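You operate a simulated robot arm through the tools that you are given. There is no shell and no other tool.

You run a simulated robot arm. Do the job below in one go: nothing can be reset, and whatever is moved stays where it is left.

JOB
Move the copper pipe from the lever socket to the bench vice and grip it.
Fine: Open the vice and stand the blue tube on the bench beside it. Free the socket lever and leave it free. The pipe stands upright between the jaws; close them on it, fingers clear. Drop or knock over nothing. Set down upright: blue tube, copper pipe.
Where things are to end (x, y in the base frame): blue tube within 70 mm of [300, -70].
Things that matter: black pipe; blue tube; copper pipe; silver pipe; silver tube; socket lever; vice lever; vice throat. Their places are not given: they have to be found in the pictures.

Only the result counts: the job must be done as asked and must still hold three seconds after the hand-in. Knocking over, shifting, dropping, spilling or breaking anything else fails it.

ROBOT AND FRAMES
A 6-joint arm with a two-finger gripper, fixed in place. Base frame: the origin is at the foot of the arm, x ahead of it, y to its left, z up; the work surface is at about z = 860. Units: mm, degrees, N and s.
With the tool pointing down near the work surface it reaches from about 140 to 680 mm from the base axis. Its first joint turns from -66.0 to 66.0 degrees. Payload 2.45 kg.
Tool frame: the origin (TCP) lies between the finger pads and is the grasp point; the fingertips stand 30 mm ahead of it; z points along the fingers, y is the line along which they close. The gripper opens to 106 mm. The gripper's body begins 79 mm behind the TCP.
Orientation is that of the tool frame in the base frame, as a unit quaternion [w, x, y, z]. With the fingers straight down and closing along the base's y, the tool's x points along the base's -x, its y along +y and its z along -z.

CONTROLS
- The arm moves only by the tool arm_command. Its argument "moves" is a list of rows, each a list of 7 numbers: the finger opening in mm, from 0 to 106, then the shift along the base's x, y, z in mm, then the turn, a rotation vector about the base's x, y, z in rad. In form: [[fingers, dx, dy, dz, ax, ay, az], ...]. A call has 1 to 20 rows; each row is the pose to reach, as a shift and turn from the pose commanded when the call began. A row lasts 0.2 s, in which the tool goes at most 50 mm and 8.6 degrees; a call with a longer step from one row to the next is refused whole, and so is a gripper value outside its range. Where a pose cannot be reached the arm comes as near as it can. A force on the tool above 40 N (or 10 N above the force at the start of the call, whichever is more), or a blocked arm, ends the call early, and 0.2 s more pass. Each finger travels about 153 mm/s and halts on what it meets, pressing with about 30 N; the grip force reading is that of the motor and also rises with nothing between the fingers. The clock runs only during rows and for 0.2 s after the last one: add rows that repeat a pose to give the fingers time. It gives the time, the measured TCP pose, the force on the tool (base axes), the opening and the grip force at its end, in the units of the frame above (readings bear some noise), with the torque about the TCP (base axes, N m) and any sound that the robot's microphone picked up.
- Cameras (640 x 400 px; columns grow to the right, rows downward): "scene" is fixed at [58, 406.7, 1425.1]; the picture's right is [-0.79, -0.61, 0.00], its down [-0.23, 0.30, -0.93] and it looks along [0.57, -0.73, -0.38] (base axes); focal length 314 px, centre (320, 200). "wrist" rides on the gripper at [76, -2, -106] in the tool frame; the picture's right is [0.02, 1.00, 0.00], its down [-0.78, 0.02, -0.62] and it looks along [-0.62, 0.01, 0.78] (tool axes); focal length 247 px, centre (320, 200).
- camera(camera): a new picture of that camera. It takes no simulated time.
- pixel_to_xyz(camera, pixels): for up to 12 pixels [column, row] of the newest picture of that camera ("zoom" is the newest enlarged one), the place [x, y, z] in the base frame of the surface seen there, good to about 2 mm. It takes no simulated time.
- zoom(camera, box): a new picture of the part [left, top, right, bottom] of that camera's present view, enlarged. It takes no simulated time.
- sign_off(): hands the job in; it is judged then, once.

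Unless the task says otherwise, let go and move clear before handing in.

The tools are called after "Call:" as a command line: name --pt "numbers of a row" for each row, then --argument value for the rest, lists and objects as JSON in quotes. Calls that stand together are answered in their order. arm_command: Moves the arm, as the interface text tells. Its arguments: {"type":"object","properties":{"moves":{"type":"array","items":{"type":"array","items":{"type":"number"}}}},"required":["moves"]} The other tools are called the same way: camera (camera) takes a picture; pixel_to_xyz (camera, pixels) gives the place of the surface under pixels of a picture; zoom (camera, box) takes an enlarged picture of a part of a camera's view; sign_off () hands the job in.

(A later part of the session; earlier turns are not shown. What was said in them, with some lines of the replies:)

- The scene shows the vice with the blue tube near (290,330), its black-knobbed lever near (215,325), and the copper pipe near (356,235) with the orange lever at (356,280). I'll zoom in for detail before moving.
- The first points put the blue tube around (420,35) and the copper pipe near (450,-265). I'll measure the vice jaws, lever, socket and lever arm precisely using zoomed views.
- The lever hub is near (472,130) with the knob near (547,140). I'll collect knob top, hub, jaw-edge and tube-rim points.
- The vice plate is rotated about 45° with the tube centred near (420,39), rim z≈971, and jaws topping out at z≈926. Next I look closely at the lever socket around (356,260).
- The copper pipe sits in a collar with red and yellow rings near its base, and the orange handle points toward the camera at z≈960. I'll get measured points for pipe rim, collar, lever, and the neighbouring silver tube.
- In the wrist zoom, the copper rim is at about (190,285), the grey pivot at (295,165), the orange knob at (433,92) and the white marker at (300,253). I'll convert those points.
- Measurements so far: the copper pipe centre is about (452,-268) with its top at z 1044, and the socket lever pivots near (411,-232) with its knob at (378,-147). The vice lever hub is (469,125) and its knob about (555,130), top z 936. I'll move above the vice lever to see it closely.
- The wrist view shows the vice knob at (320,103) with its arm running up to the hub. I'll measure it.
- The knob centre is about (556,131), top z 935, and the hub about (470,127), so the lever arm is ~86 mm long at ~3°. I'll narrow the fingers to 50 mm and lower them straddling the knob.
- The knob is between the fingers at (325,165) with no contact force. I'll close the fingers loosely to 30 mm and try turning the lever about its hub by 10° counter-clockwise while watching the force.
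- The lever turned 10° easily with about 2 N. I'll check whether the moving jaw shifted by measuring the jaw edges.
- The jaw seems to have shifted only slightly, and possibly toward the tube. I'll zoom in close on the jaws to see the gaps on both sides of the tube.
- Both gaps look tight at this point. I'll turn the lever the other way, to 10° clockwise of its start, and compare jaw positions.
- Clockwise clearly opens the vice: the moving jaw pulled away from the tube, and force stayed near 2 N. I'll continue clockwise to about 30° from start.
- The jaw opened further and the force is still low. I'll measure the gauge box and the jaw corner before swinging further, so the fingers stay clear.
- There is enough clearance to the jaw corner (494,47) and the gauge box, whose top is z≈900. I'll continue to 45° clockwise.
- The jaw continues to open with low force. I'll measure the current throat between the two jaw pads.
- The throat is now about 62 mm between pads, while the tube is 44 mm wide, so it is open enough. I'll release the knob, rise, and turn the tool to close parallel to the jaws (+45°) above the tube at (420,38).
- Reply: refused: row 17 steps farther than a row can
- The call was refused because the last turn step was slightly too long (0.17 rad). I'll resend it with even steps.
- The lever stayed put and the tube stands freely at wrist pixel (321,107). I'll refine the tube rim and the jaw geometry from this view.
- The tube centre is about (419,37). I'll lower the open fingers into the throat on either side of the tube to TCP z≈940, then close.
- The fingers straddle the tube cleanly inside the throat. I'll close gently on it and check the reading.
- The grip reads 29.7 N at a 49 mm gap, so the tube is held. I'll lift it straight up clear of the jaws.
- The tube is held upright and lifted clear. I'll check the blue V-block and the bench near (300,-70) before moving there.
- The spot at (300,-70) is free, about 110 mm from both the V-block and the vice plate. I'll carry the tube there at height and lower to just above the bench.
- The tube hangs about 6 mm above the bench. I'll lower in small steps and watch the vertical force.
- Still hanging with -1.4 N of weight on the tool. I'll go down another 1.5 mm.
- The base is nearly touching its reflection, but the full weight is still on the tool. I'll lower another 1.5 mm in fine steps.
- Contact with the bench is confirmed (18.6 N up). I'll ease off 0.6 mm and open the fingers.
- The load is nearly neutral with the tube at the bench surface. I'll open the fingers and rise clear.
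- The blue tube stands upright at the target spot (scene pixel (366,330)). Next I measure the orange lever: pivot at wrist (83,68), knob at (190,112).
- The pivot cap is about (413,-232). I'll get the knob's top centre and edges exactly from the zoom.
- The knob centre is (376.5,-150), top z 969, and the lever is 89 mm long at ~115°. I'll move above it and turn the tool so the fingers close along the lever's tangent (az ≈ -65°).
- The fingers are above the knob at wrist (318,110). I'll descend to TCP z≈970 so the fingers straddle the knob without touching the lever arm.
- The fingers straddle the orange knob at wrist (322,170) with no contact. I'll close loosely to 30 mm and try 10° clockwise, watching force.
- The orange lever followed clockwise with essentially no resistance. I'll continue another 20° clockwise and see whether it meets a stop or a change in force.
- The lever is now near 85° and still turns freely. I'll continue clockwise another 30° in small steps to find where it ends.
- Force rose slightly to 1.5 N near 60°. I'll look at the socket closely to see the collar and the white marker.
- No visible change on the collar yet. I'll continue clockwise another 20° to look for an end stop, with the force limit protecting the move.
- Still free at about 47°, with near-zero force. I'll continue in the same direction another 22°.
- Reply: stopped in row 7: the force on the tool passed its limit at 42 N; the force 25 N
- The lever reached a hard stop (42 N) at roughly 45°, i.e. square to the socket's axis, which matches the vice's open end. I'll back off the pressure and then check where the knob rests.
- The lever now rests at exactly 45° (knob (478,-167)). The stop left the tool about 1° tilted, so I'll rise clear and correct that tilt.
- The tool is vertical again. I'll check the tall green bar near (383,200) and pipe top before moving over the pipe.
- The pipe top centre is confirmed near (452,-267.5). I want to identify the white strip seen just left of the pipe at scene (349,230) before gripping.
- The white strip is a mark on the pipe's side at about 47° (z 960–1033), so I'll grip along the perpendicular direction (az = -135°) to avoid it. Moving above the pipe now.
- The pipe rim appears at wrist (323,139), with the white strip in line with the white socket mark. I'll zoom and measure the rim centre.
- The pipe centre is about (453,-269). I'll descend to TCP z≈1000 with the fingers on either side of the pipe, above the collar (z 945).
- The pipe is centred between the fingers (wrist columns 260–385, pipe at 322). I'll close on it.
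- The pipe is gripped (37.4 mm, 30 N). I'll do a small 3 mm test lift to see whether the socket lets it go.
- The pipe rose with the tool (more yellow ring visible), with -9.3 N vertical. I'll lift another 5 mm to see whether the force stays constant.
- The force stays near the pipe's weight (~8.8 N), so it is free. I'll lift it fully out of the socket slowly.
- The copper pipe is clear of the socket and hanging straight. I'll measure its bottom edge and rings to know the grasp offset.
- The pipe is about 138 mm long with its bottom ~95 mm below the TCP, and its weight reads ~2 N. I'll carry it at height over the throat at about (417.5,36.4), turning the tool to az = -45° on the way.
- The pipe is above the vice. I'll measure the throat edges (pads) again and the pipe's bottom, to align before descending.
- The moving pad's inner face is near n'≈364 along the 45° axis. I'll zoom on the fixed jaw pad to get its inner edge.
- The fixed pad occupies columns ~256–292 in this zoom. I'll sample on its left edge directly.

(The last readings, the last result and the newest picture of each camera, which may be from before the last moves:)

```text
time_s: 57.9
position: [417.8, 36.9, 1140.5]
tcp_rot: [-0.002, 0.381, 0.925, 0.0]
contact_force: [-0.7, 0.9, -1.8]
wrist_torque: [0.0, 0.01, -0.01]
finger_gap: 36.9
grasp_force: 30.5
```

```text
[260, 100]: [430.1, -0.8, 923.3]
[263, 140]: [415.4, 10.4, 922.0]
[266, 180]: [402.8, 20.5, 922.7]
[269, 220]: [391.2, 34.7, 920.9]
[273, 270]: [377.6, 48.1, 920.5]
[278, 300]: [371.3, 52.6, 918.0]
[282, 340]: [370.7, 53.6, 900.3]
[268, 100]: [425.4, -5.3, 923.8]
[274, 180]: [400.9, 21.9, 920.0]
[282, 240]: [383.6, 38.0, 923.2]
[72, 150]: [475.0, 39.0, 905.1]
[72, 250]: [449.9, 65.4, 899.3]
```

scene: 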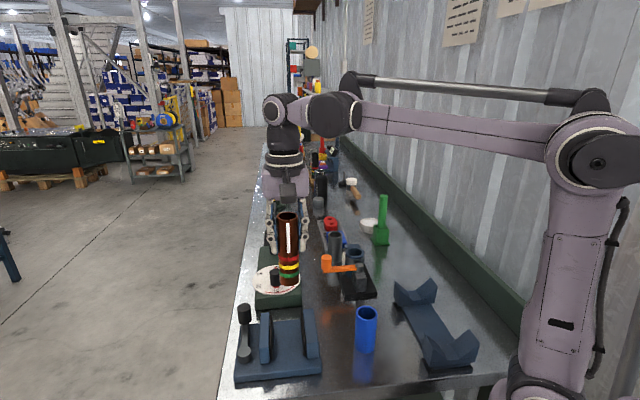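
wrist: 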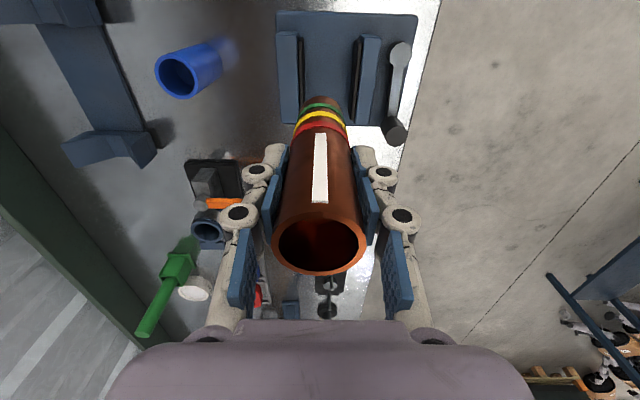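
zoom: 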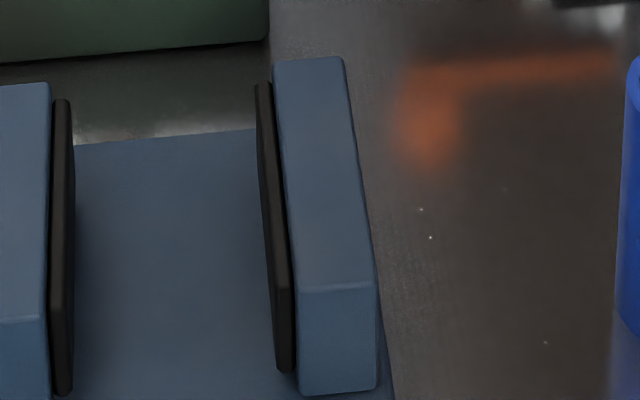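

The throat runs from n'≈301 to 364, and the pipe radius is ~18.5, so a centre at n'≈322.5 leaves a few mm to the fixed pad. I'll shift +0.8 mm along that axis and lower to about 13 mm above the plate.

Call:
arm_command --pt "25 0.8 0.8 -15 0 0 0" --pt "25 0.8 0.8 -40 0 0 0" --pt "25 0.8 0.8 -65 0 0 0" --pt "25 0.8 0.8 -85 0 0 0" --pt "25 0.8 0.8 -100 0 0 0" --pt "25 0.8 0.8 -105 0 0 0" --pt "25 0.8 0.8 -105 0 0 0"

Call:
zoom --camera "scene" --box '[230, 280, 330, 385]'

Call:
camera --camera "wrist"

```text
time_s: 59.5
position: [418.7, 37.0, 1036.3]
tcp_rot: [-0.001, 0.381, 0.925, -0.001]
contact_force: [-0.5, -0.8, -2.5]
wrist_torque: [0.0, -0.01, -0.02]
finger_gap: 37.1
grasp_force: 30.0
```

```text
3.81 times, centred on (280, 332) of scene
```

zoom: 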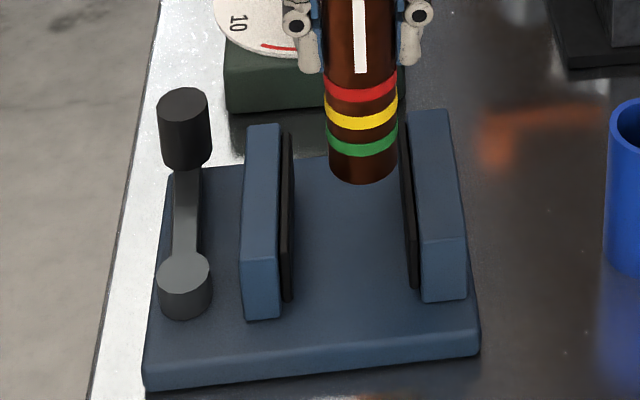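

```text
taken
```

wrist: 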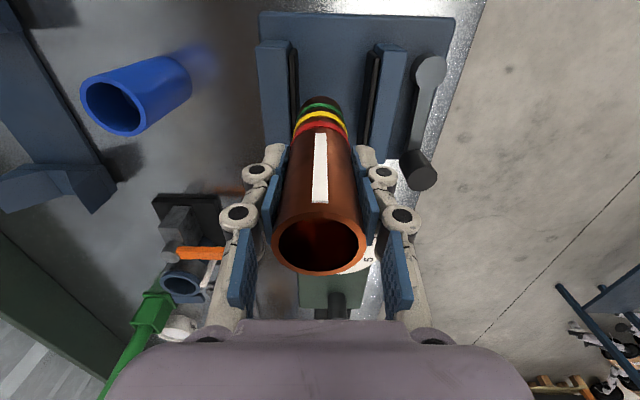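

The pipe's bottom (zoom (362,180)) is just above the jaws and close to the fixed pad's side. I'll measure the pipe's lower edge to verify the clearance.

Call:
pixel_to_xyz --camera "zoom" --pixels '[[362, 172], [332, 165], [395, 165], [362, 160], [335, 120], [393, 120], [362, 180], [328, 150], [398, 150], [410, 200], [405, 160], [290, 200]]'

```text
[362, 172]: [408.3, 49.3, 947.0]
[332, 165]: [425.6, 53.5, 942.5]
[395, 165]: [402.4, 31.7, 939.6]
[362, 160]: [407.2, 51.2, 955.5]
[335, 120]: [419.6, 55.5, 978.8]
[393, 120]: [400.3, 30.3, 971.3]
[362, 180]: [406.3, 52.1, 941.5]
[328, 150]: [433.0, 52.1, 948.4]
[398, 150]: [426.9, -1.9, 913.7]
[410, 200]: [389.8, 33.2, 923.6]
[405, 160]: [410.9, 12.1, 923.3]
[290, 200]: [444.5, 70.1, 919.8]
```

The pipe centre sits at n'≈323.5, with ~4 mm clearance to the fixed pad and ~22 mm to the moving pad. I'll lower to about 5 mm above the plate.

Call:
arm_command --pt "25 0 0 -12 0 0 0" --pt "25 0 0 -26 0 0 0" --pt "25 0 0 -38 0 0 0" --pt "25 0 0 -48 0 0 0" --pt "25 0 0 -54 0 0 0" --pt "25 0 0 -54 0 0 0"

Call:
zoom --camera "scene" --box '[230, 280, 330, 385]'

```text
time_s: 60.9
position: [419.5, 36.5, 982.9]
tcp_rot: [-0.001, 0.381, 0.924, 0.0]
contact_force: [0.7, -0.3, -2.6]
wrist_torque: [0.03, -0.02, 0.05]
finger_gap: 37.0
grasp_force: 30.5
```

```text
3.81 times, centred on (280, 332) of scene
```

zoom: 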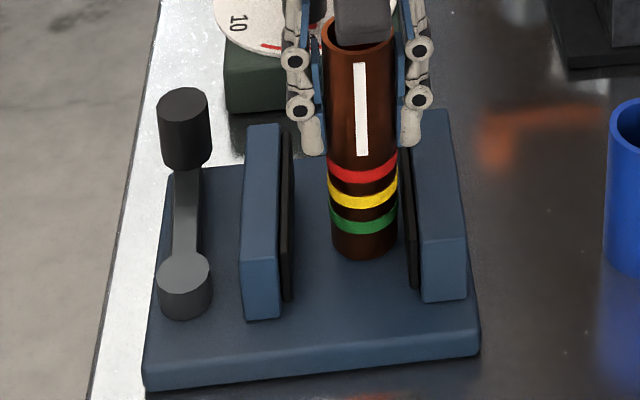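

The pipe is in the throat about 6 mm above the plate. I'll lower in small steps until contact.

Call:
arm_command --pt "25 0 0 -2 0 0 0" --pt "25 0 0 -4 0 0 0" --pt "25 0 0 -5 0 0 0" --pt "25 0 0 -5 0 0 0"

```text
time_s: 61.9
position: [419.4, 37.2, 977.1]
tcp_rot: [-0.001, 0.381, 0.924, 0.0]
contact_force: [3.4, 1.7, 21.3]
wrist_torque: [0.06, -0.07, -0.02]
finger_gap: 36.9
grasp_force: 29.8
```

Contact with the plate (21 N). I'll ease up slightly to take off the load.

Call:
arm_command --pt "25 0 0 0.5 0 0 0" --pt "25 0 0 0.5 0 0 0"

Call:
zoom --camera "scene" --box '[262, 310, 322, 370]'

```text
time_s: 62.5
position: [419.1, 37.8, 978.5]
tcp_rot: [-0.001, 0.382, 0.924, 0.0]
contact_force: [3.2, 3.2, 11.2]
wrist_torque: [0.12, -0.14, -0.02]
finger_gap: 37.0
grasp_force: 30.2
```

```text
6.67 times, centred on (292, 340) of scene
```

zoom: 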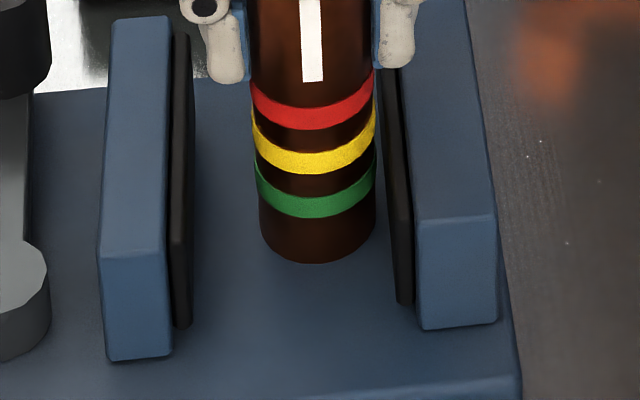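

Still 11 N of contact. I'll ease up 0.5 mm more, then open the fingers slowly.

Call:
arm_command --pt "25 0 0 0.4 0 0 0" --pt "25 0 0 0.4 0 0 0"

```text
time_s: 63.1
position: [419.7, 37.9, 977.5]
tcp_rot: [-0.002, 0.381, 0.924, 0.0]
contact_force: [1.8, 4.3, 15.4]
wrist_torque: [0.17, 0.03, 0.0]
finger_gap: 37.1
grasp_force: 30.5
```

The reading is noisy (15 N). I'll ease another 0.5 mm and re-read.

Call:
arm_command --pt "25 0 0 0.5 0 0 0" --pt "25 0 0 0.5 0 0 0" --pt "25 0 0 0.5 0 0 0"

```text
time_s: 63.9
position: [418.8, 38.0, 978.4]
tcp_rot: [-0.002, 0.382, 0.924, 0.0]
contact_force: [-1.0, 0.3, -2.1]
wrist_torque: [0.01, 0.0, -0.01]
finger_gap: 37.1
grasp_force: 30.3
```

Now just lifted (-2.1 N, gap under half a millimetre). I'll lower 0.4 mm and open the fingers.

Call:
arm_command --pt "25 0 0 -0.4 0 0 0" --pt "36 0 0 -0.4 0 0 0" --pt "39 0 0 -0.4 0 0 0" --pt "43 0 0 -0.4 0 0 0" --pt "50 0 0 -0.4 0 0 0" --pt "60 0 0 0 0 0 0" --pt "66 0 0 0 0 0 0" --pt "66 0 0 0 0 0 0"

Call:
zoom --camera "scene" --box '[230, 280, 330, 385]'

Call:
camera --camera "wrist"

```text
time_s: 65.7
position: [419.8, 38.2, 978.2]
tcp_rot: [-0.001, 0.381, 0.925, 0.0]
contact_force: [-0.4, 0.3, -0.4]
wrist_torque: [0.03, 0.03, 0.0]
finger_gap: 66.2
grasp_force: 0.1
```

```text
3.81 times, centred on (280, 332) of scene
```

zoom: 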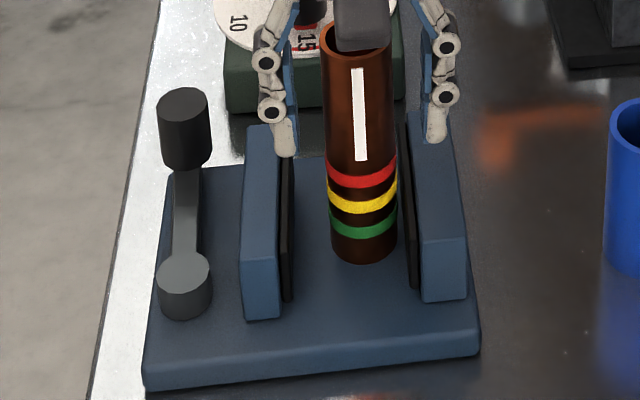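

```text
taken
```

wrist: 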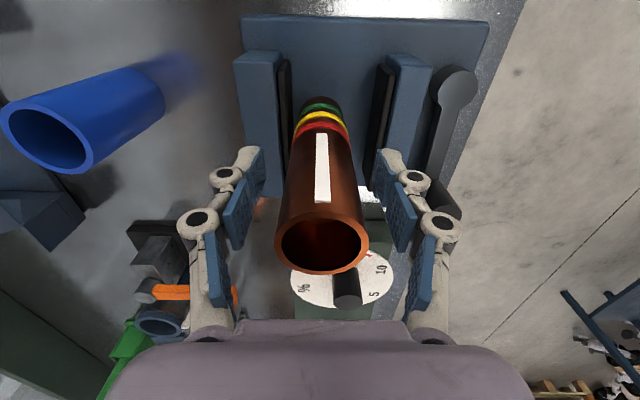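

The pipe stands upright and free in the throat. I'll raise the fingers straight up past its top (z≈1019), then go over the vice knob.

Call:
arm_command --pt "66 0 0 10 0 0 0" --pt "66 0 0 30 0 0 0" --pt "66 0 0 60 0 0 0" --pt "66 0 0 95 0 0 0" --pt "66 0 0 130 0 0 0" --pt "60 20 5 135 0 0 0" --pt "54 45 12 135 0 0 0" --pt "48 72 19 135 0 0 0" --pt "44 98 26 135 0 0 0" --pt "44 114 29.8 135 0 0 0" --pt "44 114 29.8 135 0 0 0"

Call:
camera --camera "scene"

Call:
camera --camera "wrist"

```text
time_s: 68.1
position: [533.1, 66.0, 1113.1]
tcp_rot: [-0.001, 0.38, 0.925, 0.0]
contact_force: [0.4, 1.1, -0.6]
wrist_torque: [0.01, 0.02, 0.02]
finger_gap: 44.1
grasp_force: 0.0
```

```text
taken
```

scene: 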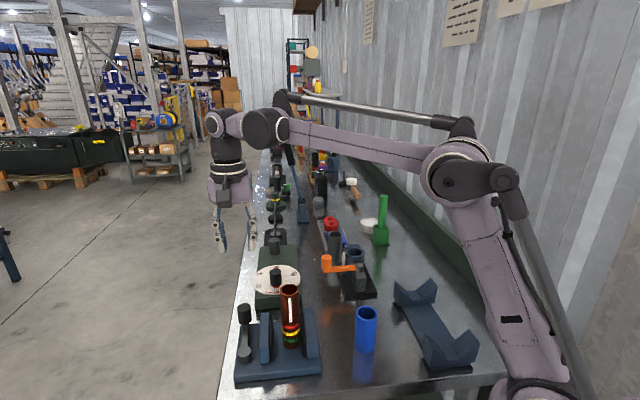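

```text
taken
```

wrist: 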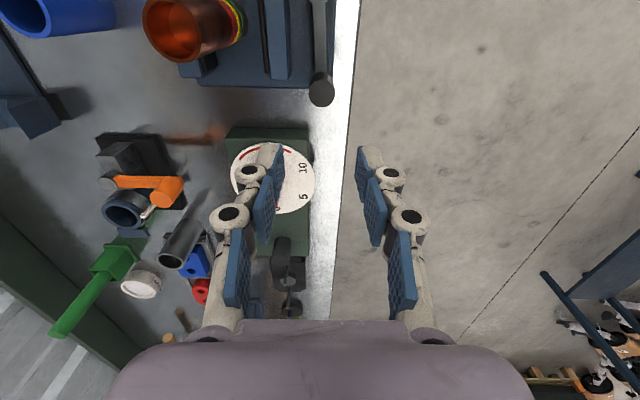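

The copper pipe stands alone in the throat, and the knob is at wrist (321,92). I'll measure the knob to align the fingers.

Call:
pixel_to_xyz --camera "wrist" --pixels '[[321, 92], [311, 92], [331, 92], [321, 84], [321, 101], [320, 60], [319, 40], [319, 10], [290, 60], [285, 75]]'

Call:
zoom --camera "scene" --box '[230, 280, 330, 385]'

```text
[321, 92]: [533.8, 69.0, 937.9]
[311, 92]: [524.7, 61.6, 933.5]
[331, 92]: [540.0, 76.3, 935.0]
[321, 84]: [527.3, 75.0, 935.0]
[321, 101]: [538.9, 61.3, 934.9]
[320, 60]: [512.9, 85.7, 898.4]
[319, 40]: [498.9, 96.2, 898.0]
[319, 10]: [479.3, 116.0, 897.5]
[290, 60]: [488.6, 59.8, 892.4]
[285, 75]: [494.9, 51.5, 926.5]
```

```text
3.81 times, centred on (280, 332) of scene
```

zoom: 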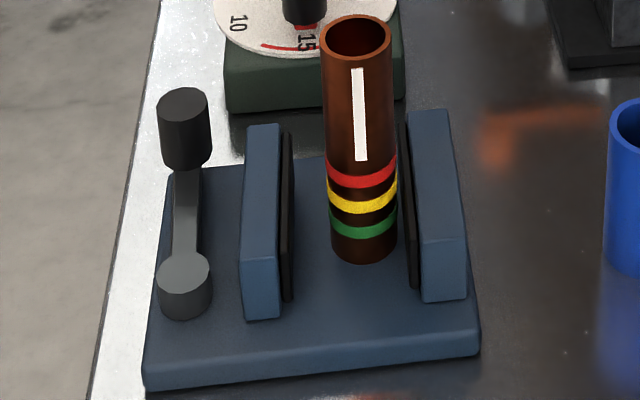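

The knob centre is (533.3,68.5). I'll lower the fingers around it to z≈940.

Call:
arm_command --pt "44 0.3 2.2 -30 0 0 0" --pt "44 0.3 2.2 -65 0 0 0" --pt "44 0.3 2.2 -100 0 0 0" --pt "44 0.3 2.2 -130 0 0 0" --pt "44 0.3 2.2 -155 0 0 0" --pt "44 0.3 2.2 -172 0 0 0" --pt "44 0.3 2.2 -172 0 0 0"

Call:
camera --camera "wrist"

```text
time_s: 69.7
position: [534.5, 66.7, 942.1]
tcp_rot: [0.0, 0.381, 0.925, -0.001]
contact_force: [0.2, -0.5, 0.2]
wrist_torque: [0.01, 0.0, 0.0]
finger_gap: 44.0
grasp_force: 0.0
```

```text
taken
```

wrist: 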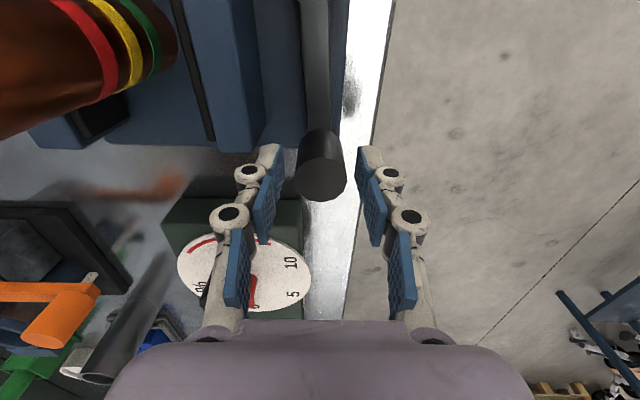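

The knob is between the fingers. I'll close loosely and swing the lever counter-clockwise by 45° to bring the jaw toward the pipe.

Call:
arm_command --pt "30 0 0.8 0 0 0 0" --pt "30 2.4 3.3 0 0 0 0.0436" --pt "30 4.87 6.2 0 0 0 0.0873" --pt "30 7.1 9.2 0 0 0 0.1309" --pt "30 9.2 12.4 0 0 0 0.1745" --pt "30 11.1 15.6 0 0 0 0.2182" --pt "30 13.0 18.9 0 0 0 0.2618" --pt "30 16.2 25.7 0 0 0 0.3491" --pt "30 18.8 32.8 0 0 0 0.4363" --pt "30 20.7 40.1 0 0 0 0.5236" --pt "30 22.0 47.5 0 0 0 0.6109" --pt "30 22.7 55.1 0 0 0 0.6981" --pt "30 22.65 62.7 0 0 0 0.7854" --pt "30 22.65 62.7 0 0 0 0.7854"

Call:
zoom --camera "scene" --box '[180, 270, 330, 385]'

Call:
camera --camera "wrist"

```text
time_s: 72.7
position: [558.0, 132.2, 940.8]
tcp_rot: [-0.001, -0.002, 1.0, 0.0]
contact_force: [-0.5, -2.1, 0.2]
wrist_torque: [-0.04, 0.04, 0.0]
finger_gap: 31.3
grasp_force: 0.6
```

```text
3.48 times, centred on (255, 328) of scene
```

zoom: 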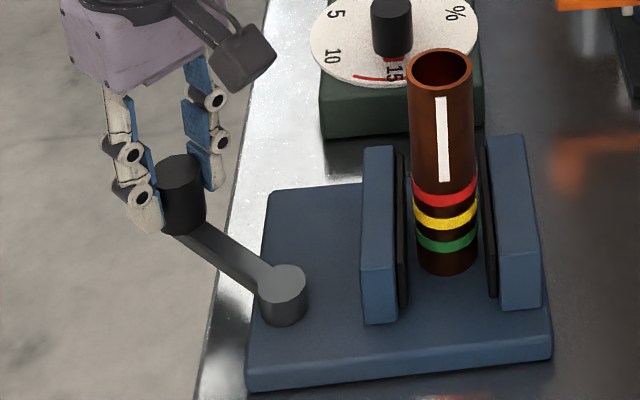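

```text
taken
```

wrist: 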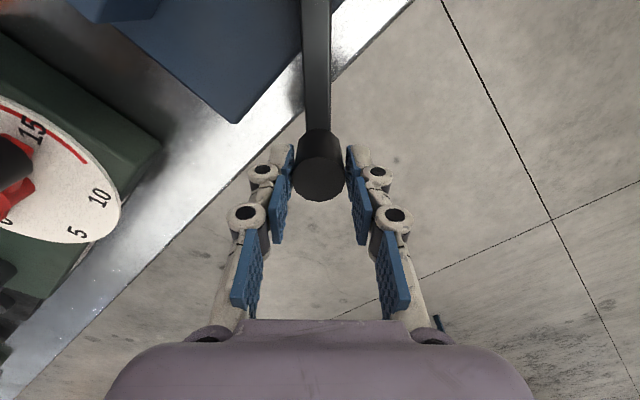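

The moving jaw is closing evenly and the pipe is undisturbed. I'll continue counter-clockwise 20° more in finer steps.

Call:
arm_command --pt "30 -0.2 3.8 0 0 0 0.0436" --pt "30 -0.7 7.6 0 0 0 0.0873" --pt "30 -1.2 11.3 0 0 0 0.1309" --pt "30 -2.0 15.0 0 0 0 0.1745" --pt "30 -2.9 18.7 0 0 0 0.2182" --pt "30 -4.0 22.4 0 0 0 0.2618" --pt "30 -5.2 26.0 0 0 0 0.3054" --pt "30 -6.6 29.5 0 0 0 0.3491" --pt "30 -6.6 29.5 0 0 0 0.3491"

Call:
zoom --camera "scene" --box '[180, 270, 330, 385]'

Call:
zoom --camera "scene" --box '[262, 310, 322, 370]'

```text
time_s: 74.7
position: [550.2, 162.0, 941.8]
tcp_rot: [-0.001, -0.175, 0.985, 0.0]
contact_force: [1.0, -3.0, -1.1]
wrist_torque: [-0.05, 0.0, 0.01]
finger_gap: 31.8
grasp_force: 1.5
```

```text
3.48 times, centred on (255, 328) of scene
```

zoom: 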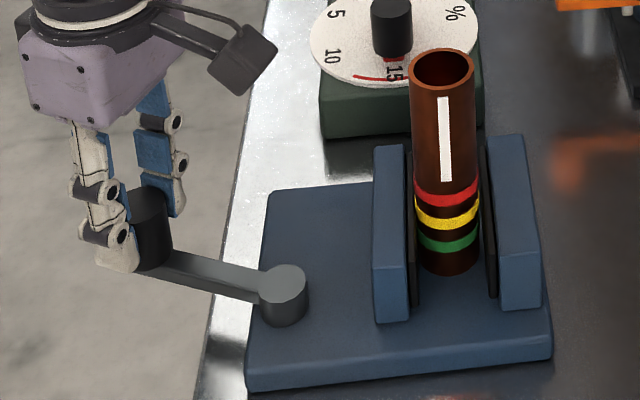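

```text
6.67 times, centred on (292, 340) of scene
```

zoom: 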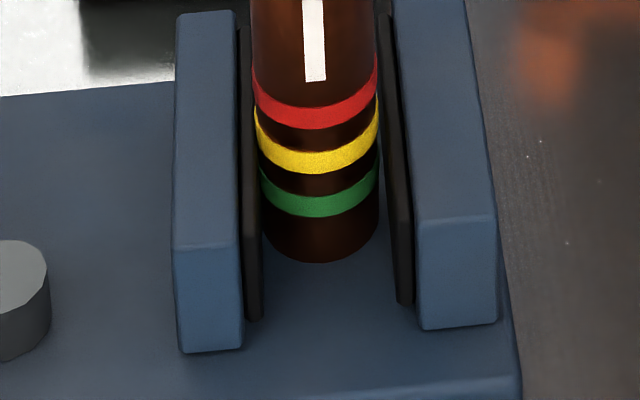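

The moving pad is about to reach the pipe, with a few mm left at the fixed side. I'll continue slowly for another 10°.

Call:
arm_command --pt "30 -0.75 1.75 0 0 0 0.0218" --pt "30 -1.5 3.5 0 0 0 0.0436" --pt "30 -2.3 5.2 0 0 0 0.0654" --pt "30 -3.2 6.9 0 0 0 0.0873" --pt "30 -4.1 8.6 0 0 0 0.1091" --pt "30 -5.1 10.2 0 0 0 0.1309" --pt "30 -6.0 11.8 0 0 0 0.1527" --pt "30 -7.0 13.4 0 0 0 0.1745" --pt "30 -7.0 13.4 0 0 0 0.1745"

Call:
zoom --camera "scene" --box '[180, 270, 330, 385]'

Call:
zoom --camera "scene" --box '[262, 310, 322, 370]'

```text
time_s: 76.7
position: [542.9, 175.5, 939.9]
tcp_rot: [0.0, -0.261, 0.965, -0.001]
contact_force: [0.5, -6.2, 1.0]
wrist_torque: [-0.23, 0.03, -0.06]
finger_gap: 34.4
grasp_force: 3.4
```

```text
3.48 times, centred on (255, 328) of scene
```

zoom: 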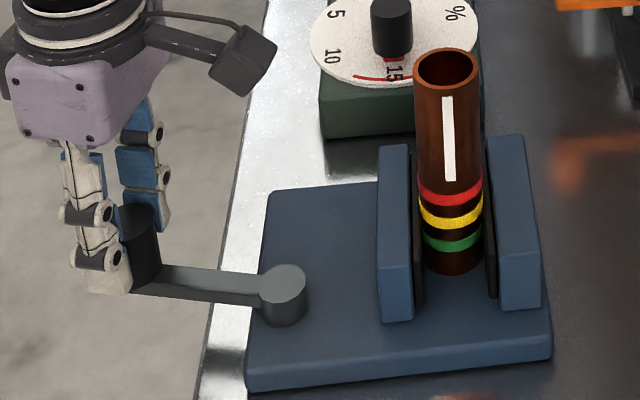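

```text
6.67 times, centred on (292, 340) of scene
```

zoom: 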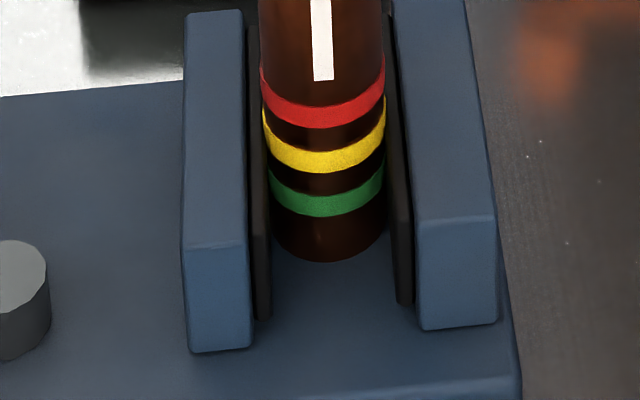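

The pipe has been pushed almost onto the fixed pad and the resistance rose to 6 N. I'll grip the knob firmly so I can apply a solid closing force.

Call:
arm_command --pt "26 0 0 0 0 0 0" --pt "15 0 0 0 0 0 0" --pt "15 0 0 0 0 0 0" --pt "15 0 0 0 0 0 0"

Call:
zoom --camera "scene" --box '[262, 310, 322, 370]'

Call:
camera --camera "wrist"

```text
time_s: 77.7
position: [543.2, 175.0, 941.6]
tcp_rot: [0.0, -0.26, 0.966, -0.001]
contact_force: [5.8, -9.4, 4.5]
wrist_torque: [-0.21, -0.19, -0.01]
finger_gap: 29.3
grasp_force: 44.5
```

```text
6.67 times, centred on (292, 340) of scene
```

zoom: 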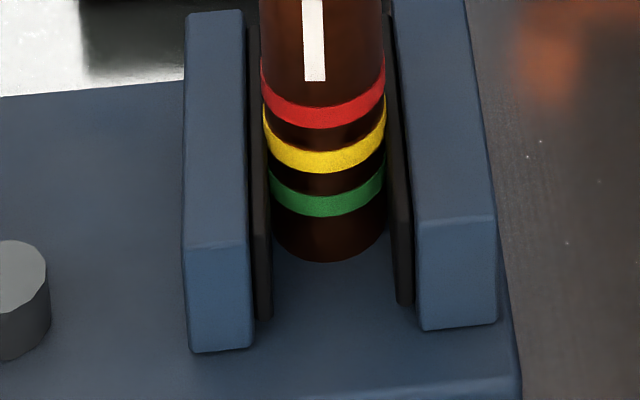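

```text
taken
```

wrist: 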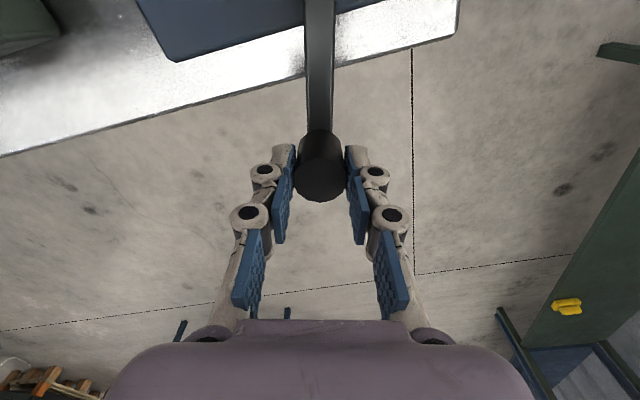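

The knob is gripped firmly with about 11 N resisting along the closing direction. I'll tighten by another 2.5° in small increments.

Call:
arm_command --pt "15 -0.5 0.8 0 0 0 0.0109" --pt "15 -1.04 1.6 0 0 0 0.0218" --pt "15 -1.6 2.4 0 0 0 0.0327" --pt "15 -2.1 3.15 0 0 0 0.0436" --pt "15 -2.1 3.15 0 0 0 0.0436"

Call:
zoom --camera "scene" --box '[262, 310, 322, 370]'

```text
time_s: 78.9
position: [541.9, 175.4, 941.8]
tcp_rot: [0.001, -0.281, 0.96, -0.004]
contact_force: [19.2, -12.8, 13.4]
wrist_torque: [-0.37, -0.32, 0.17]
finger_gap: 29.2
grasp_force: 44.7
```

```text
6.67 times, centred on (292, 340) of scene
```

zoom: 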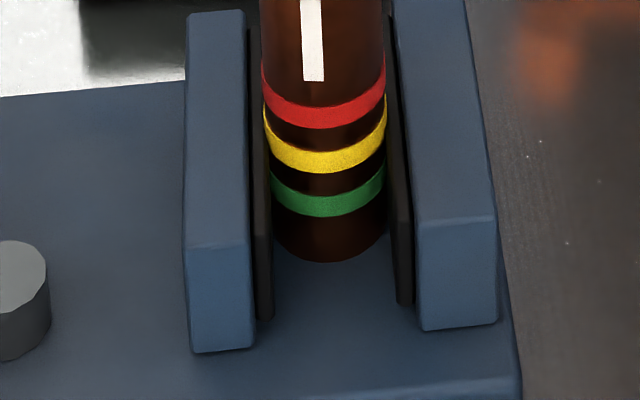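

The lever now resists with about 21 N and no longer moves, and the pipe sits tight between both pads. I'll open the fingers gently and see whether the jaws stay closed.

Call:
arm_command --pt "24 0 0 0 0 0 0" --pt "30 0 0 0 0 0 0" --pt "38 0 0 0 0 0 0" --pt "46 0 0 0 0 0 0" --pt "46 0 0 0 0 0 0"

Call:
zoom --camera "scene" --box '[262, 310, 322, 370]'

Call:
zoom --camera "scene" --box '[180, 270, 330, 385]'

Call:
camera --camera "wrist"

```text
time_s: 80.1
position: [539.1, 178.5, 940.5]
tcp_rot: [-0.002, -0.282, 0.959, -0.001]
contact_force: [0.1, 0.3, -0.9]
wrist_torque: [0.01, 0.0, -0.02]
finger_gap: 45.8
grasp_force: 0.1
```

```text
6.67 times, centred on (292, 340) of scene
```

zoom: 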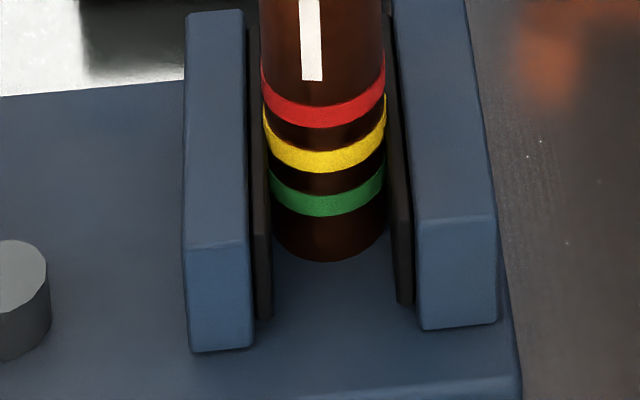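

```text
3.48 times, centred on (255, 328) of scene
```

zoom: 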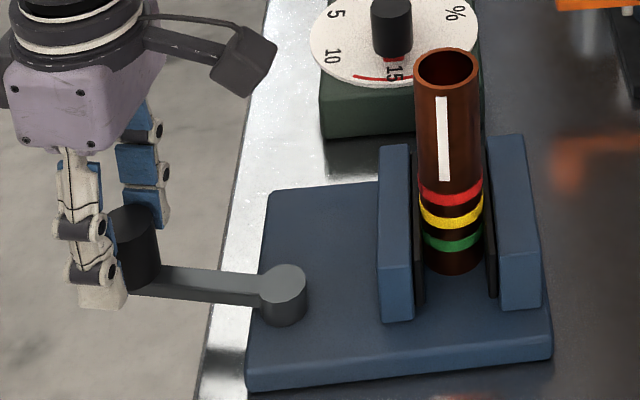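

```text
taken
```

wrist: 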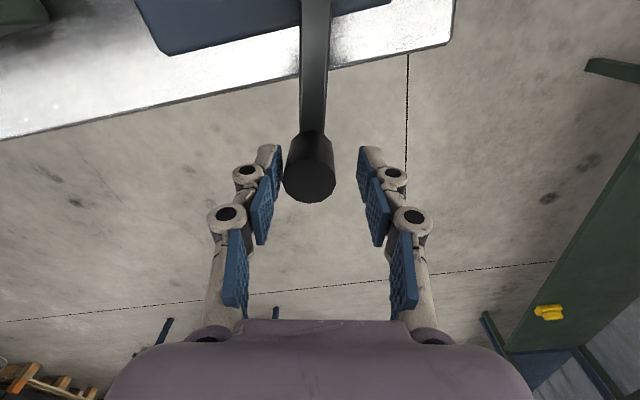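

The jaws stayed closed on the pipe after release, with no visible spring-back. I'll measure the knob's resting place and the pad/pipe edges to judge tightness.

Call:
pixel_to_xyz --camera "wrist" --pixels '[[309, 180], [290, 178], [330, 178], [309, 165], [309, 198], [314, 100], [315, 50], [315, 20]]'

Call:
zoom --camera "scene" --box '[272, 298, 316, 334]'

Call:
zoom --camera "scene" --box '[276, 330, 312, 366]'

```text
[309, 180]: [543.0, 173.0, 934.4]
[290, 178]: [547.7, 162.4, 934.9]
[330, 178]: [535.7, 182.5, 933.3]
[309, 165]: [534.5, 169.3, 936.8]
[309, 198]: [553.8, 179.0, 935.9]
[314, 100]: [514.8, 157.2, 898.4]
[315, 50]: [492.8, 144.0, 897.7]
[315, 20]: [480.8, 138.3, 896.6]
```

```text
11.11 times, centred on (294, 316) of scene
```

zoom: 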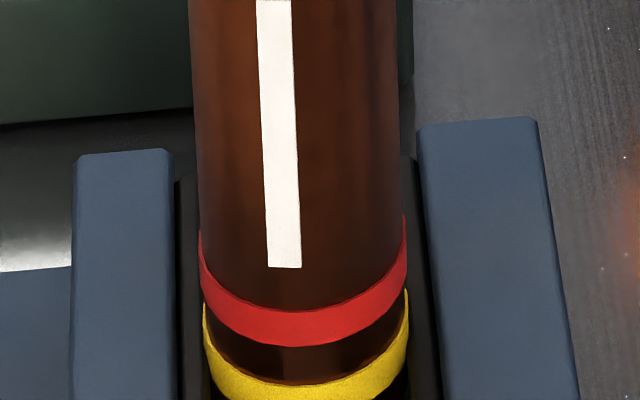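

```text
11.11 times, centred on (294, 348) of scene
```

zoom: 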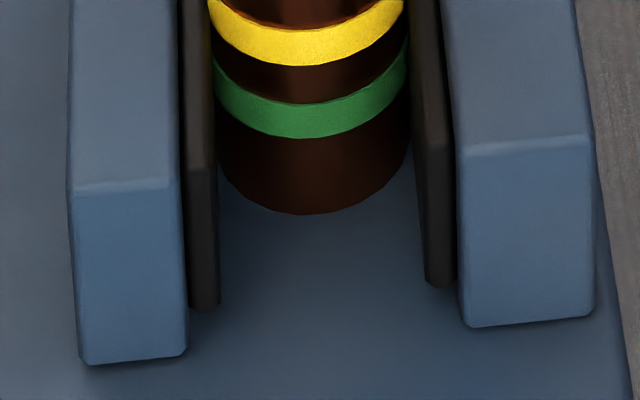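

The knob rests near (543,173) at about 32°, and both pads touch the pipe. I'll centre the open fingers around the knob so nothing drags, then rise clear.

Call:
arm_command --pt "46 1.8 -2.8 0 0 0 0" --pt "46 3.6 -5.6 0 0 0 0" --pt "56 3.6 -5.6 0 0 0 0" --pt "56 3.6 -5.6 15 0 0 0" --pt "56 3.6 -5.6 40 0 0 0" --pt "56 3.6 -5.6 75 0 0 0" --pt "56 3.6 -5.6 115 0 0 0" --pt "56 3.6 -5.6 160 0 0 0" --pt "56 3.6 -5.6 200 0 0 0" --pt "56 3.6 -5.6 240 0 0 0" --pt "56 3.6 -5.6 240 0 0 0"

Call:
camera --camera "scene"

Call:
zoom --camera "scene" --box '[190, 220, 400, 385]'

Call:
zoom --camera "scene" --box '[262, 310, 322, 370]'

```text
time_s: 82.5
position: [542.4, 172.4, 1181.2]
tcp_rot: [-0.001, -0.282, 0.96, 0.0]
contact_force: [-0.1, 0.5, 0.2]
wrist_torque: [0.0, -0.01, 0.02]
finger_gap: 55.9
grasp_force: 0.0
```

```text
taken
```

scene: 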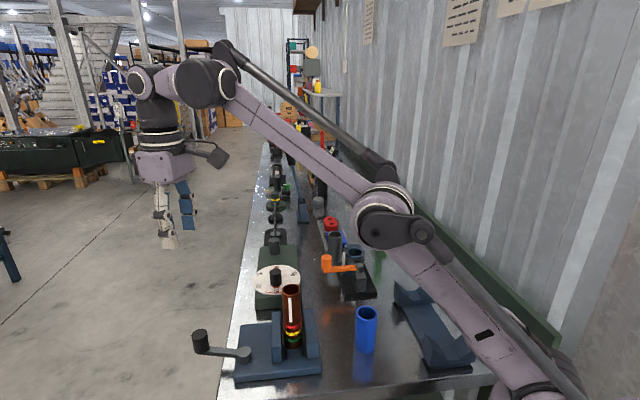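

```text
2.42 times, centred on (295, 302) of scene
```

zoom: 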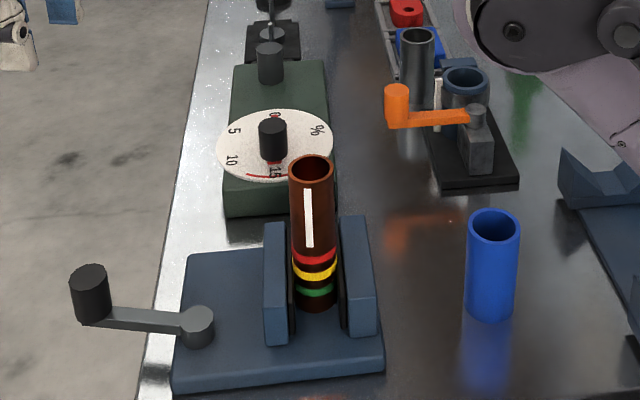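

```text
6.67 times, centred on (292, 340) of scene
```

zoom: 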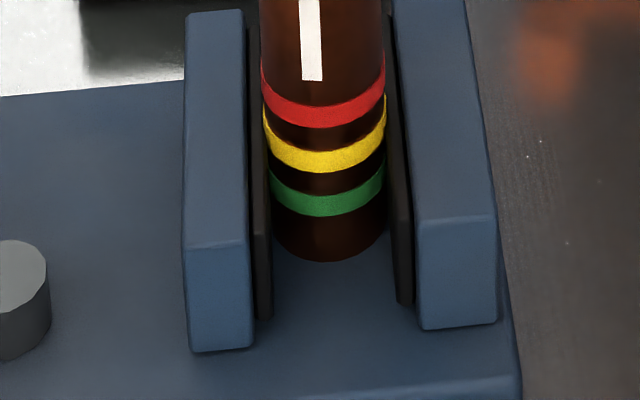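

Everything stands: pipe in the closed vice, orange lever at its free end stop, blue tube upright. I'll check the pad-to-pad gap numerically and let time pass to confirm it holds.

Call:
pixel_to_xyz --camera "zoom" --pixels '[[268, 230], [270, 260], [266, 200], [396, 200], [402, 250], [393, 150], [326, 200], [272, 190], [382, 190], [326, 258], [215, 100], [440, 100]]'

Call:
arm_command --pt "56 -10 -10 10 0 0 0" --pt "56 -25 -30 20 0 0 0" --pt "56 -40 -50 30 0 0 0" --pt "56 -55 -70 40 0 0 0" --pt "56 -70 -90 50 0 0 0" --pt "56 -85 -110 60 0 0 0" --pt "56 -85 -110 60 0 0 0" --pt "56 -85 -110 60 0 0 0" --pt "56 -85 -110 60 0 0 0" --pt "56 -85 -110 60 0 0 0" --pt "56 -85 -110 60 0 0 0" --pt "56 -85 -110 60 0 0 0" --pt "56 -85 -110 60 0 0 0" --pt "56 -85 -110 60 0 0 0" --pt "56 -85 -110 60 0 0 0" --pt "56 -85 -110 60 0 0 0" --pt "56 -85 -110 60 0 0 0" --pt "56 -85 -110 60 0 0 0"

Call:
zoom --camera "scene" --box '[262, 310, 322, 370]'

Call:
camera --camera "wrist"

```text
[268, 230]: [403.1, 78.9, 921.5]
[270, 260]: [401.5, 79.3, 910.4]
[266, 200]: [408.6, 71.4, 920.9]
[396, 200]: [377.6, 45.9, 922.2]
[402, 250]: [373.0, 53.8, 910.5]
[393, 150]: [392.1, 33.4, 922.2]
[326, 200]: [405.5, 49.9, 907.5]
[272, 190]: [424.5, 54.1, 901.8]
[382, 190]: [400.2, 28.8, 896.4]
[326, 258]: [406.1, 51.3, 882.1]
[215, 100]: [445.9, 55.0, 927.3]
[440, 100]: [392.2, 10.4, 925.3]
```

```text
time_s: 86.3
position: [459.2, 63.6, 1241.8]
tcp_rot: [-0.002, -0.281, 0.96, -0.001]
contact_force: [-0.2, 0.2, -0.2]
wrist_torque: [-0.01, -0.05, 0.0]
finger_gap: 56.1
grasp_force: 0.0
```

```text
6.67 times, centred on (292, 340) of scene
```

zoom: 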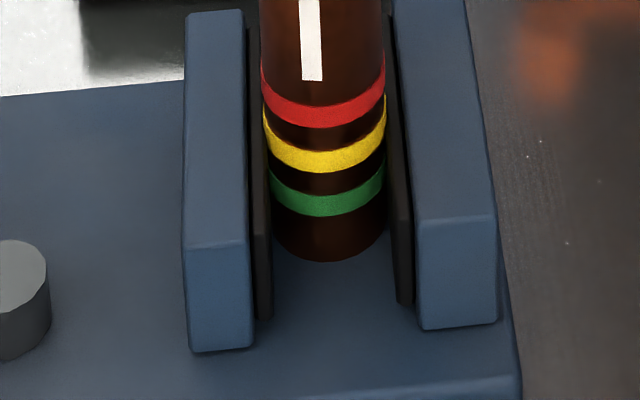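

```text
taken
```

wrist: 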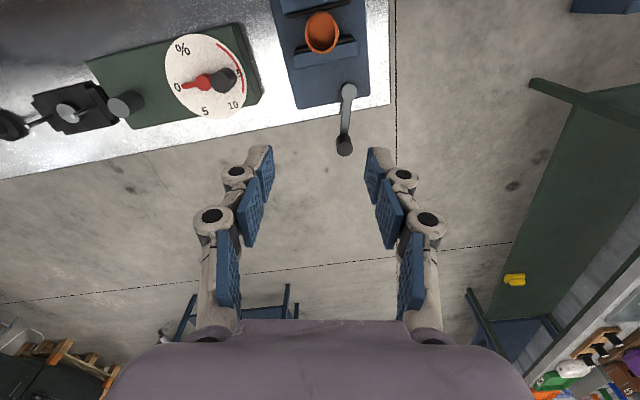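

Pad gap is about 38 mm against the 37 mm pipe, and nothing changed after 3 s. I'll check the top-down view of the vice from the wrist at (320,35) for gaps.

Call:
zoom --camera "wrist" --box '[265, 0, 385, 75]'

Call:
zoom --camera "scene" --box '[272, 298, 316, 334]'

```text
5.33 times, centred on (325, 38) of wrist
```

zoom: 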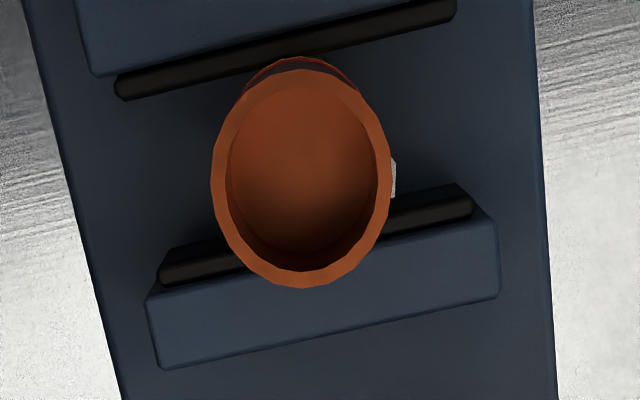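

```text
11.11 times, centred on (294, 316) of scene
```

zoom: 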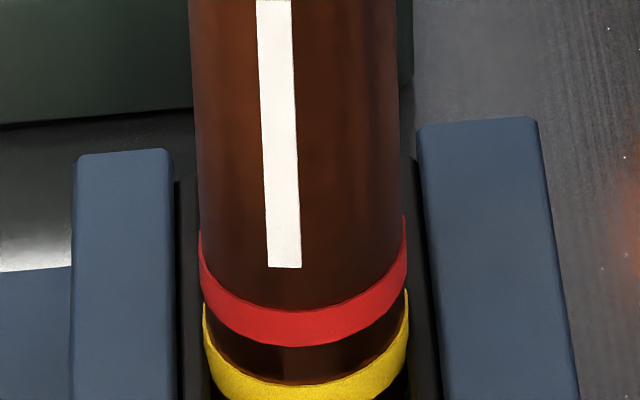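

Both pads appear to touch the pipe in the top view. For security I'll return to the knob and press once more to confirm it is already tight.

Call:
arm_command --pt "50 15 20 -10 0 0 0" --pt "50 30 40 -20 0 0 0" --pt "50 45 60 -30 0 0 0" --pt "50 60 80 -40 0 0 0" --pt "50 75 100 -50 0 0 0" --pt "50 84 110 -60 0 0 0" --pt "50 84 110 -95 0 0 0" --pt "50 84 110 -135 0 0 0" --pt "50 84 110 -175 0 0 0" --pt "50 84 110 -210 0 0 0" --pt "50 84 110 -210 0 0 0"

Call:
camera --camera "wrist"

```text
time_s: 88.7
position: [544.0, 172.0, 1031.6]
tcp_rot: [-0.001, -0.282, 0.96, -0.001]
contact_force: [0.7, -0.3, 0.2]
wrist_torque: [0.02, -0.01, -0.01]
finger_gap: 49.8
grasp_force: 0.0
```

```text
taken
```

wrist: 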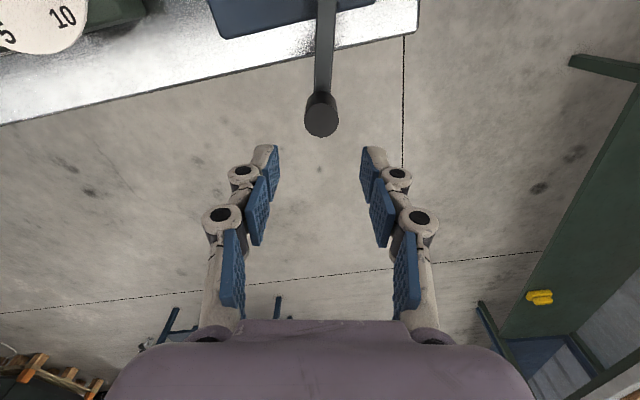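

The knob is centred between the fingers at wrist (321,118). I'll descend around it and close firmly.

Call:
arm_command --pt "50 0 0 -30 0 0 0" --pt "50 0 0 -60 0 0 0" --pt "50 0 0 -80 0 0 0" --pt "50 0 0 -91 0 0 0" --pt "50 0 0 -91 0 0 0" --pt "38 0 0 -91 0 0 0" --pt "30 0 0 -91 0 0 0" --pt "15 0 0 -91 0 0 0" --pt "15 0 0 -91 0 0 0" --pt "15 0 0 -91 0 0 0"

Call:
zoom --camera "scene" --box '[180, 270, 330, 385]'

```text
time_s: 90.9
position: [542.9, 173.5, 941.9]
tcp_rot: [0.0, -0.282, 0.959, -0.001]
contact_force: [0.1, -1.0, -2.3]
wrist_torque: [0.01, 0.01, -0.02]
finger_gap: 29.2
grasp_force: 44.9
```

```text
3.48 times, centred on (255, 328) of scene
```

zoom: 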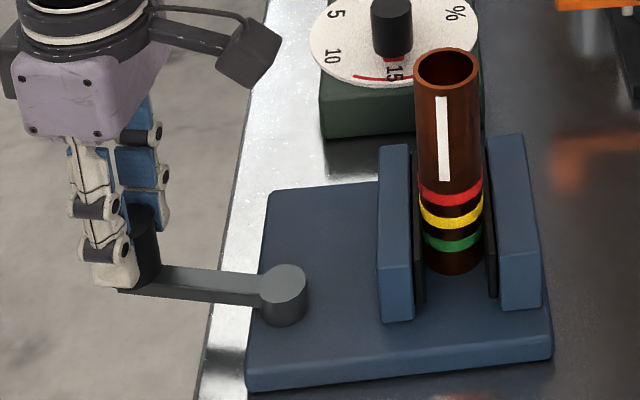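

The knob is gripped with neutral force. I'll press 1.5 mm along the closing direction and read the resistance.

Call:
arm_command --pt "15 -0.4 0.65 0 0 0 0.009" --pt "15 -0.8 1.3 0 0 0 0.0175" --pt "15 -0.8 1.3 0 0 0 0.0175"

```text
time_s: 91.7
position: [542.9, 172.7, 942.3]
tcp_rot: [0.0, -0.29, 0.957, -0.001]
contact_force: [3.5, -3.5, 17.3]
wrist_torque: [-0.21, 0.16, 0.05]
finger_gap: 29.1
grasp_force: 45.7
```

Resistance rises right away, so the jaw is against the pipe. I'll press another 2 mm for a firm clamp.

Call:
arm_command --pt "15 -0.5 0.85 0 0 0 0.011" --pt "15 -1.0 1.7 0 0 0 0.022" --pt "15 -1.0 1.7 0 0 0 0.022"

Call:
zoom --camera "scene" --box '[262, 310, 322, 370]'

```text
time_s: 92.5
position: [541.3, 173.7, 942.2]
tcp_rot: [0.001, -0.3, 0.954, -0.001]
contact_force: [11.2, -5.5, 30.5]
wrist_torque: [-0.08, -0.46, 0.16]
finger_gap: 29.1
grasp_force: 45.1
```

```text
6.67 times, centred on (292, 340) of scene
```

zoom: 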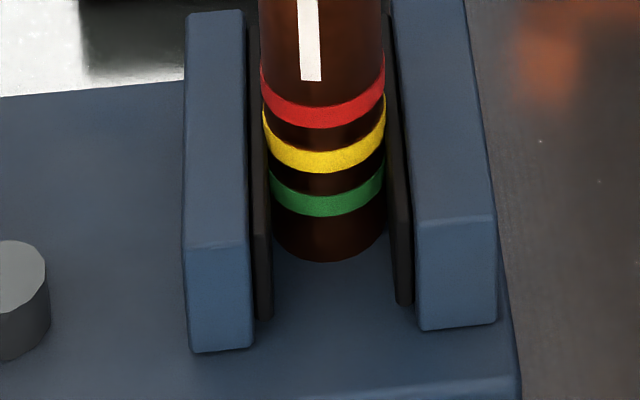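

The lever does not budge and resistance builds immediately, so the pipe is firmly clamped. I'll open the fingers, centre them, and rise clear.

Call:
arm_command --pt "24 0.5 -0.8 0 0 0 0" --pt "30 0.8 -1.3 0 0 0 0" --pt "40 0.8 -1.3 0 0 0 0" --pt "50 1.0 -2.0 0 0 0 0" --pt "56 1.5 -3.0 0 0 0 0" --pt "56 1.5 -3.0 0 0 0 0"

Call:
camera --camera "wrist"

```text
time_s: 93.9
position: [542.5, 172.2, 940.6]
tcp_rot: [-0.001, -0.3, 0.954, -0.001]
contact_force: [0.7, -0.1, -0.3]
wrist_torque: [-0.02, -0.02, 0.0]
finger_gap: 56.1
grasp_force: 0.0
```

```text
taken
```

wrist: 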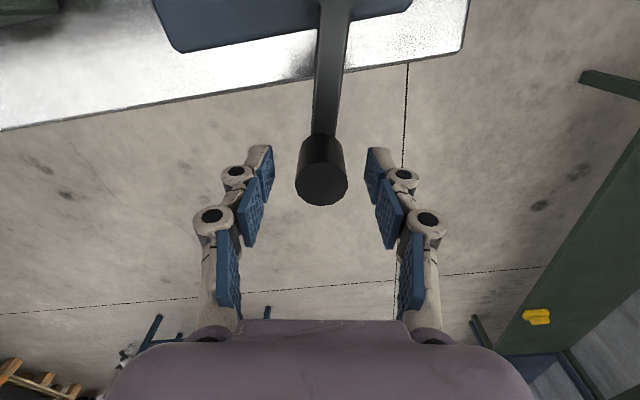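

The knob is free and centred between the open fingers at wrist (321,170). I'll rise straight up and wait, then take final pictures.

Call:
arm_command --pt "56 0 0 15 0 0 0" --pt "56 0 0 45 0 0 0" --pt "56 0 0 85 0 0 0" --pt "56 0 0 130 0 0 0" --pt "56 0 0 175 0 0 0" --pt "56 0 0 220 0 0 0" --pt "56 0 0 250 0 0 0" --pt "56 0 0 250 0 0 0" --pt "56 0 0 250 0 0 0" --pt "56 0 0 250 0 0 0" --pt "56 0 0 250 0 0 0" --pt "56 0 0 250 0 0 0" --pt "56 0 0 250 0 0 0" --pt "56 0 0 250 0 0 0" --pt "56 0 0 250 0 0 0" --pt "56 0 0 250 0 0 0"

Call:
camera --camera "scene"

Call:
zoom --camera "scene" --box '[190, 220, 400, 385]'

Call:
zoom --camera "scene" --box '[262, 310, 322, 370]'

Call:
pixel_to_xyz --camera "scene" --pixels '[[356, 313], [377, 313], [366, 308], [366, 318], [325, 258], [290, 288], [290, 300], [366, 340]]'

```text
time_s: 97.3
position: [540.5, 171.3, 1189.2]
tcp_rot: [0.0, -0.3, 0.954, -0.001]
contact_force: [-0.6, -0.6, 0.1]
wrist_torque: [0.01, 0.03, 0.04]
finger_gap: 56.1
grasp_force: 0.1
```

```text
taken
```

scene: 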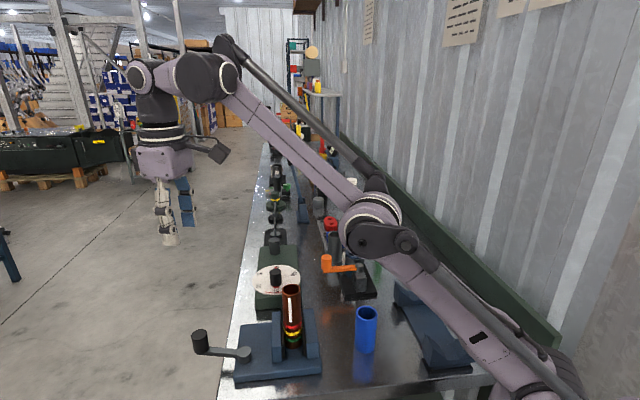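

```text
2.42 times, centred on (295, 302) of scene
```

zoom: 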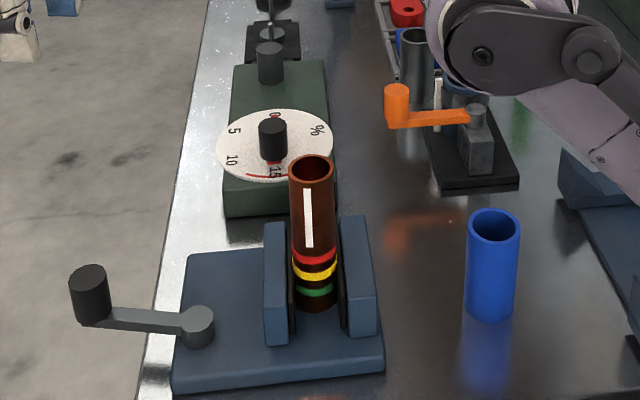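

```text
6.67 times, centred on (292, 340) of scene
```

zoom: 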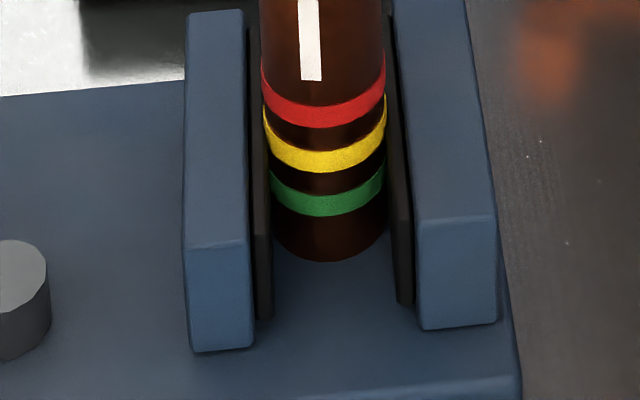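

```text
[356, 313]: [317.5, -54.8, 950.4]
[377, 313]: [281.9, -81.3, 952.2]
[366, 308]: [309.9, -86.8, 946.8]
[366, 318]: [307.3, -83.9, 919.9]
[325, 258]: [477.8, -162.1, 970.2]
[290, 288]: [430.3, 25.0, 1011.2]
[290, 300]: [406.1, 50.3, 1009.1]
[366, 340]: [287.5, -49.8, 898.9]
```

The final view shows the copper pipe upright and clamped between both pads. The blue tube stands at about (300,-68), within tolerance, the orange lever rests at its free stop, and the gripper is clear with zero force. I'm handing in.

Call:
sign_off

```text
The job is handed in.
```

The job is handed in: the copper pipe is out of the lever socket and stands upright in the closed bench vice. The result of the judging was not shown to me.

- **Copper pipe:** it stands on the vice plate with both pads against it. The pads are about 38 mm apart on a pipe of about 37 mm. When I pressed the vice lever once more, it resisted at once and did not move. I did not test the grip by pulling on the pipe. Pictures about 3 s after I let go showed no change.
- **Blue tube:** it stands upright on the bench at about (300, -68), within the 70 mm tolerance.
- **Socket lever:** I swung it clockwise to its end stop and left it there. I found the freeing direction by trial; the pipe then lifted out with only light drag.
- **Everything else:** I saw nothing knocked over or shifted in the final pictures. The gripper is open and well above the bench.
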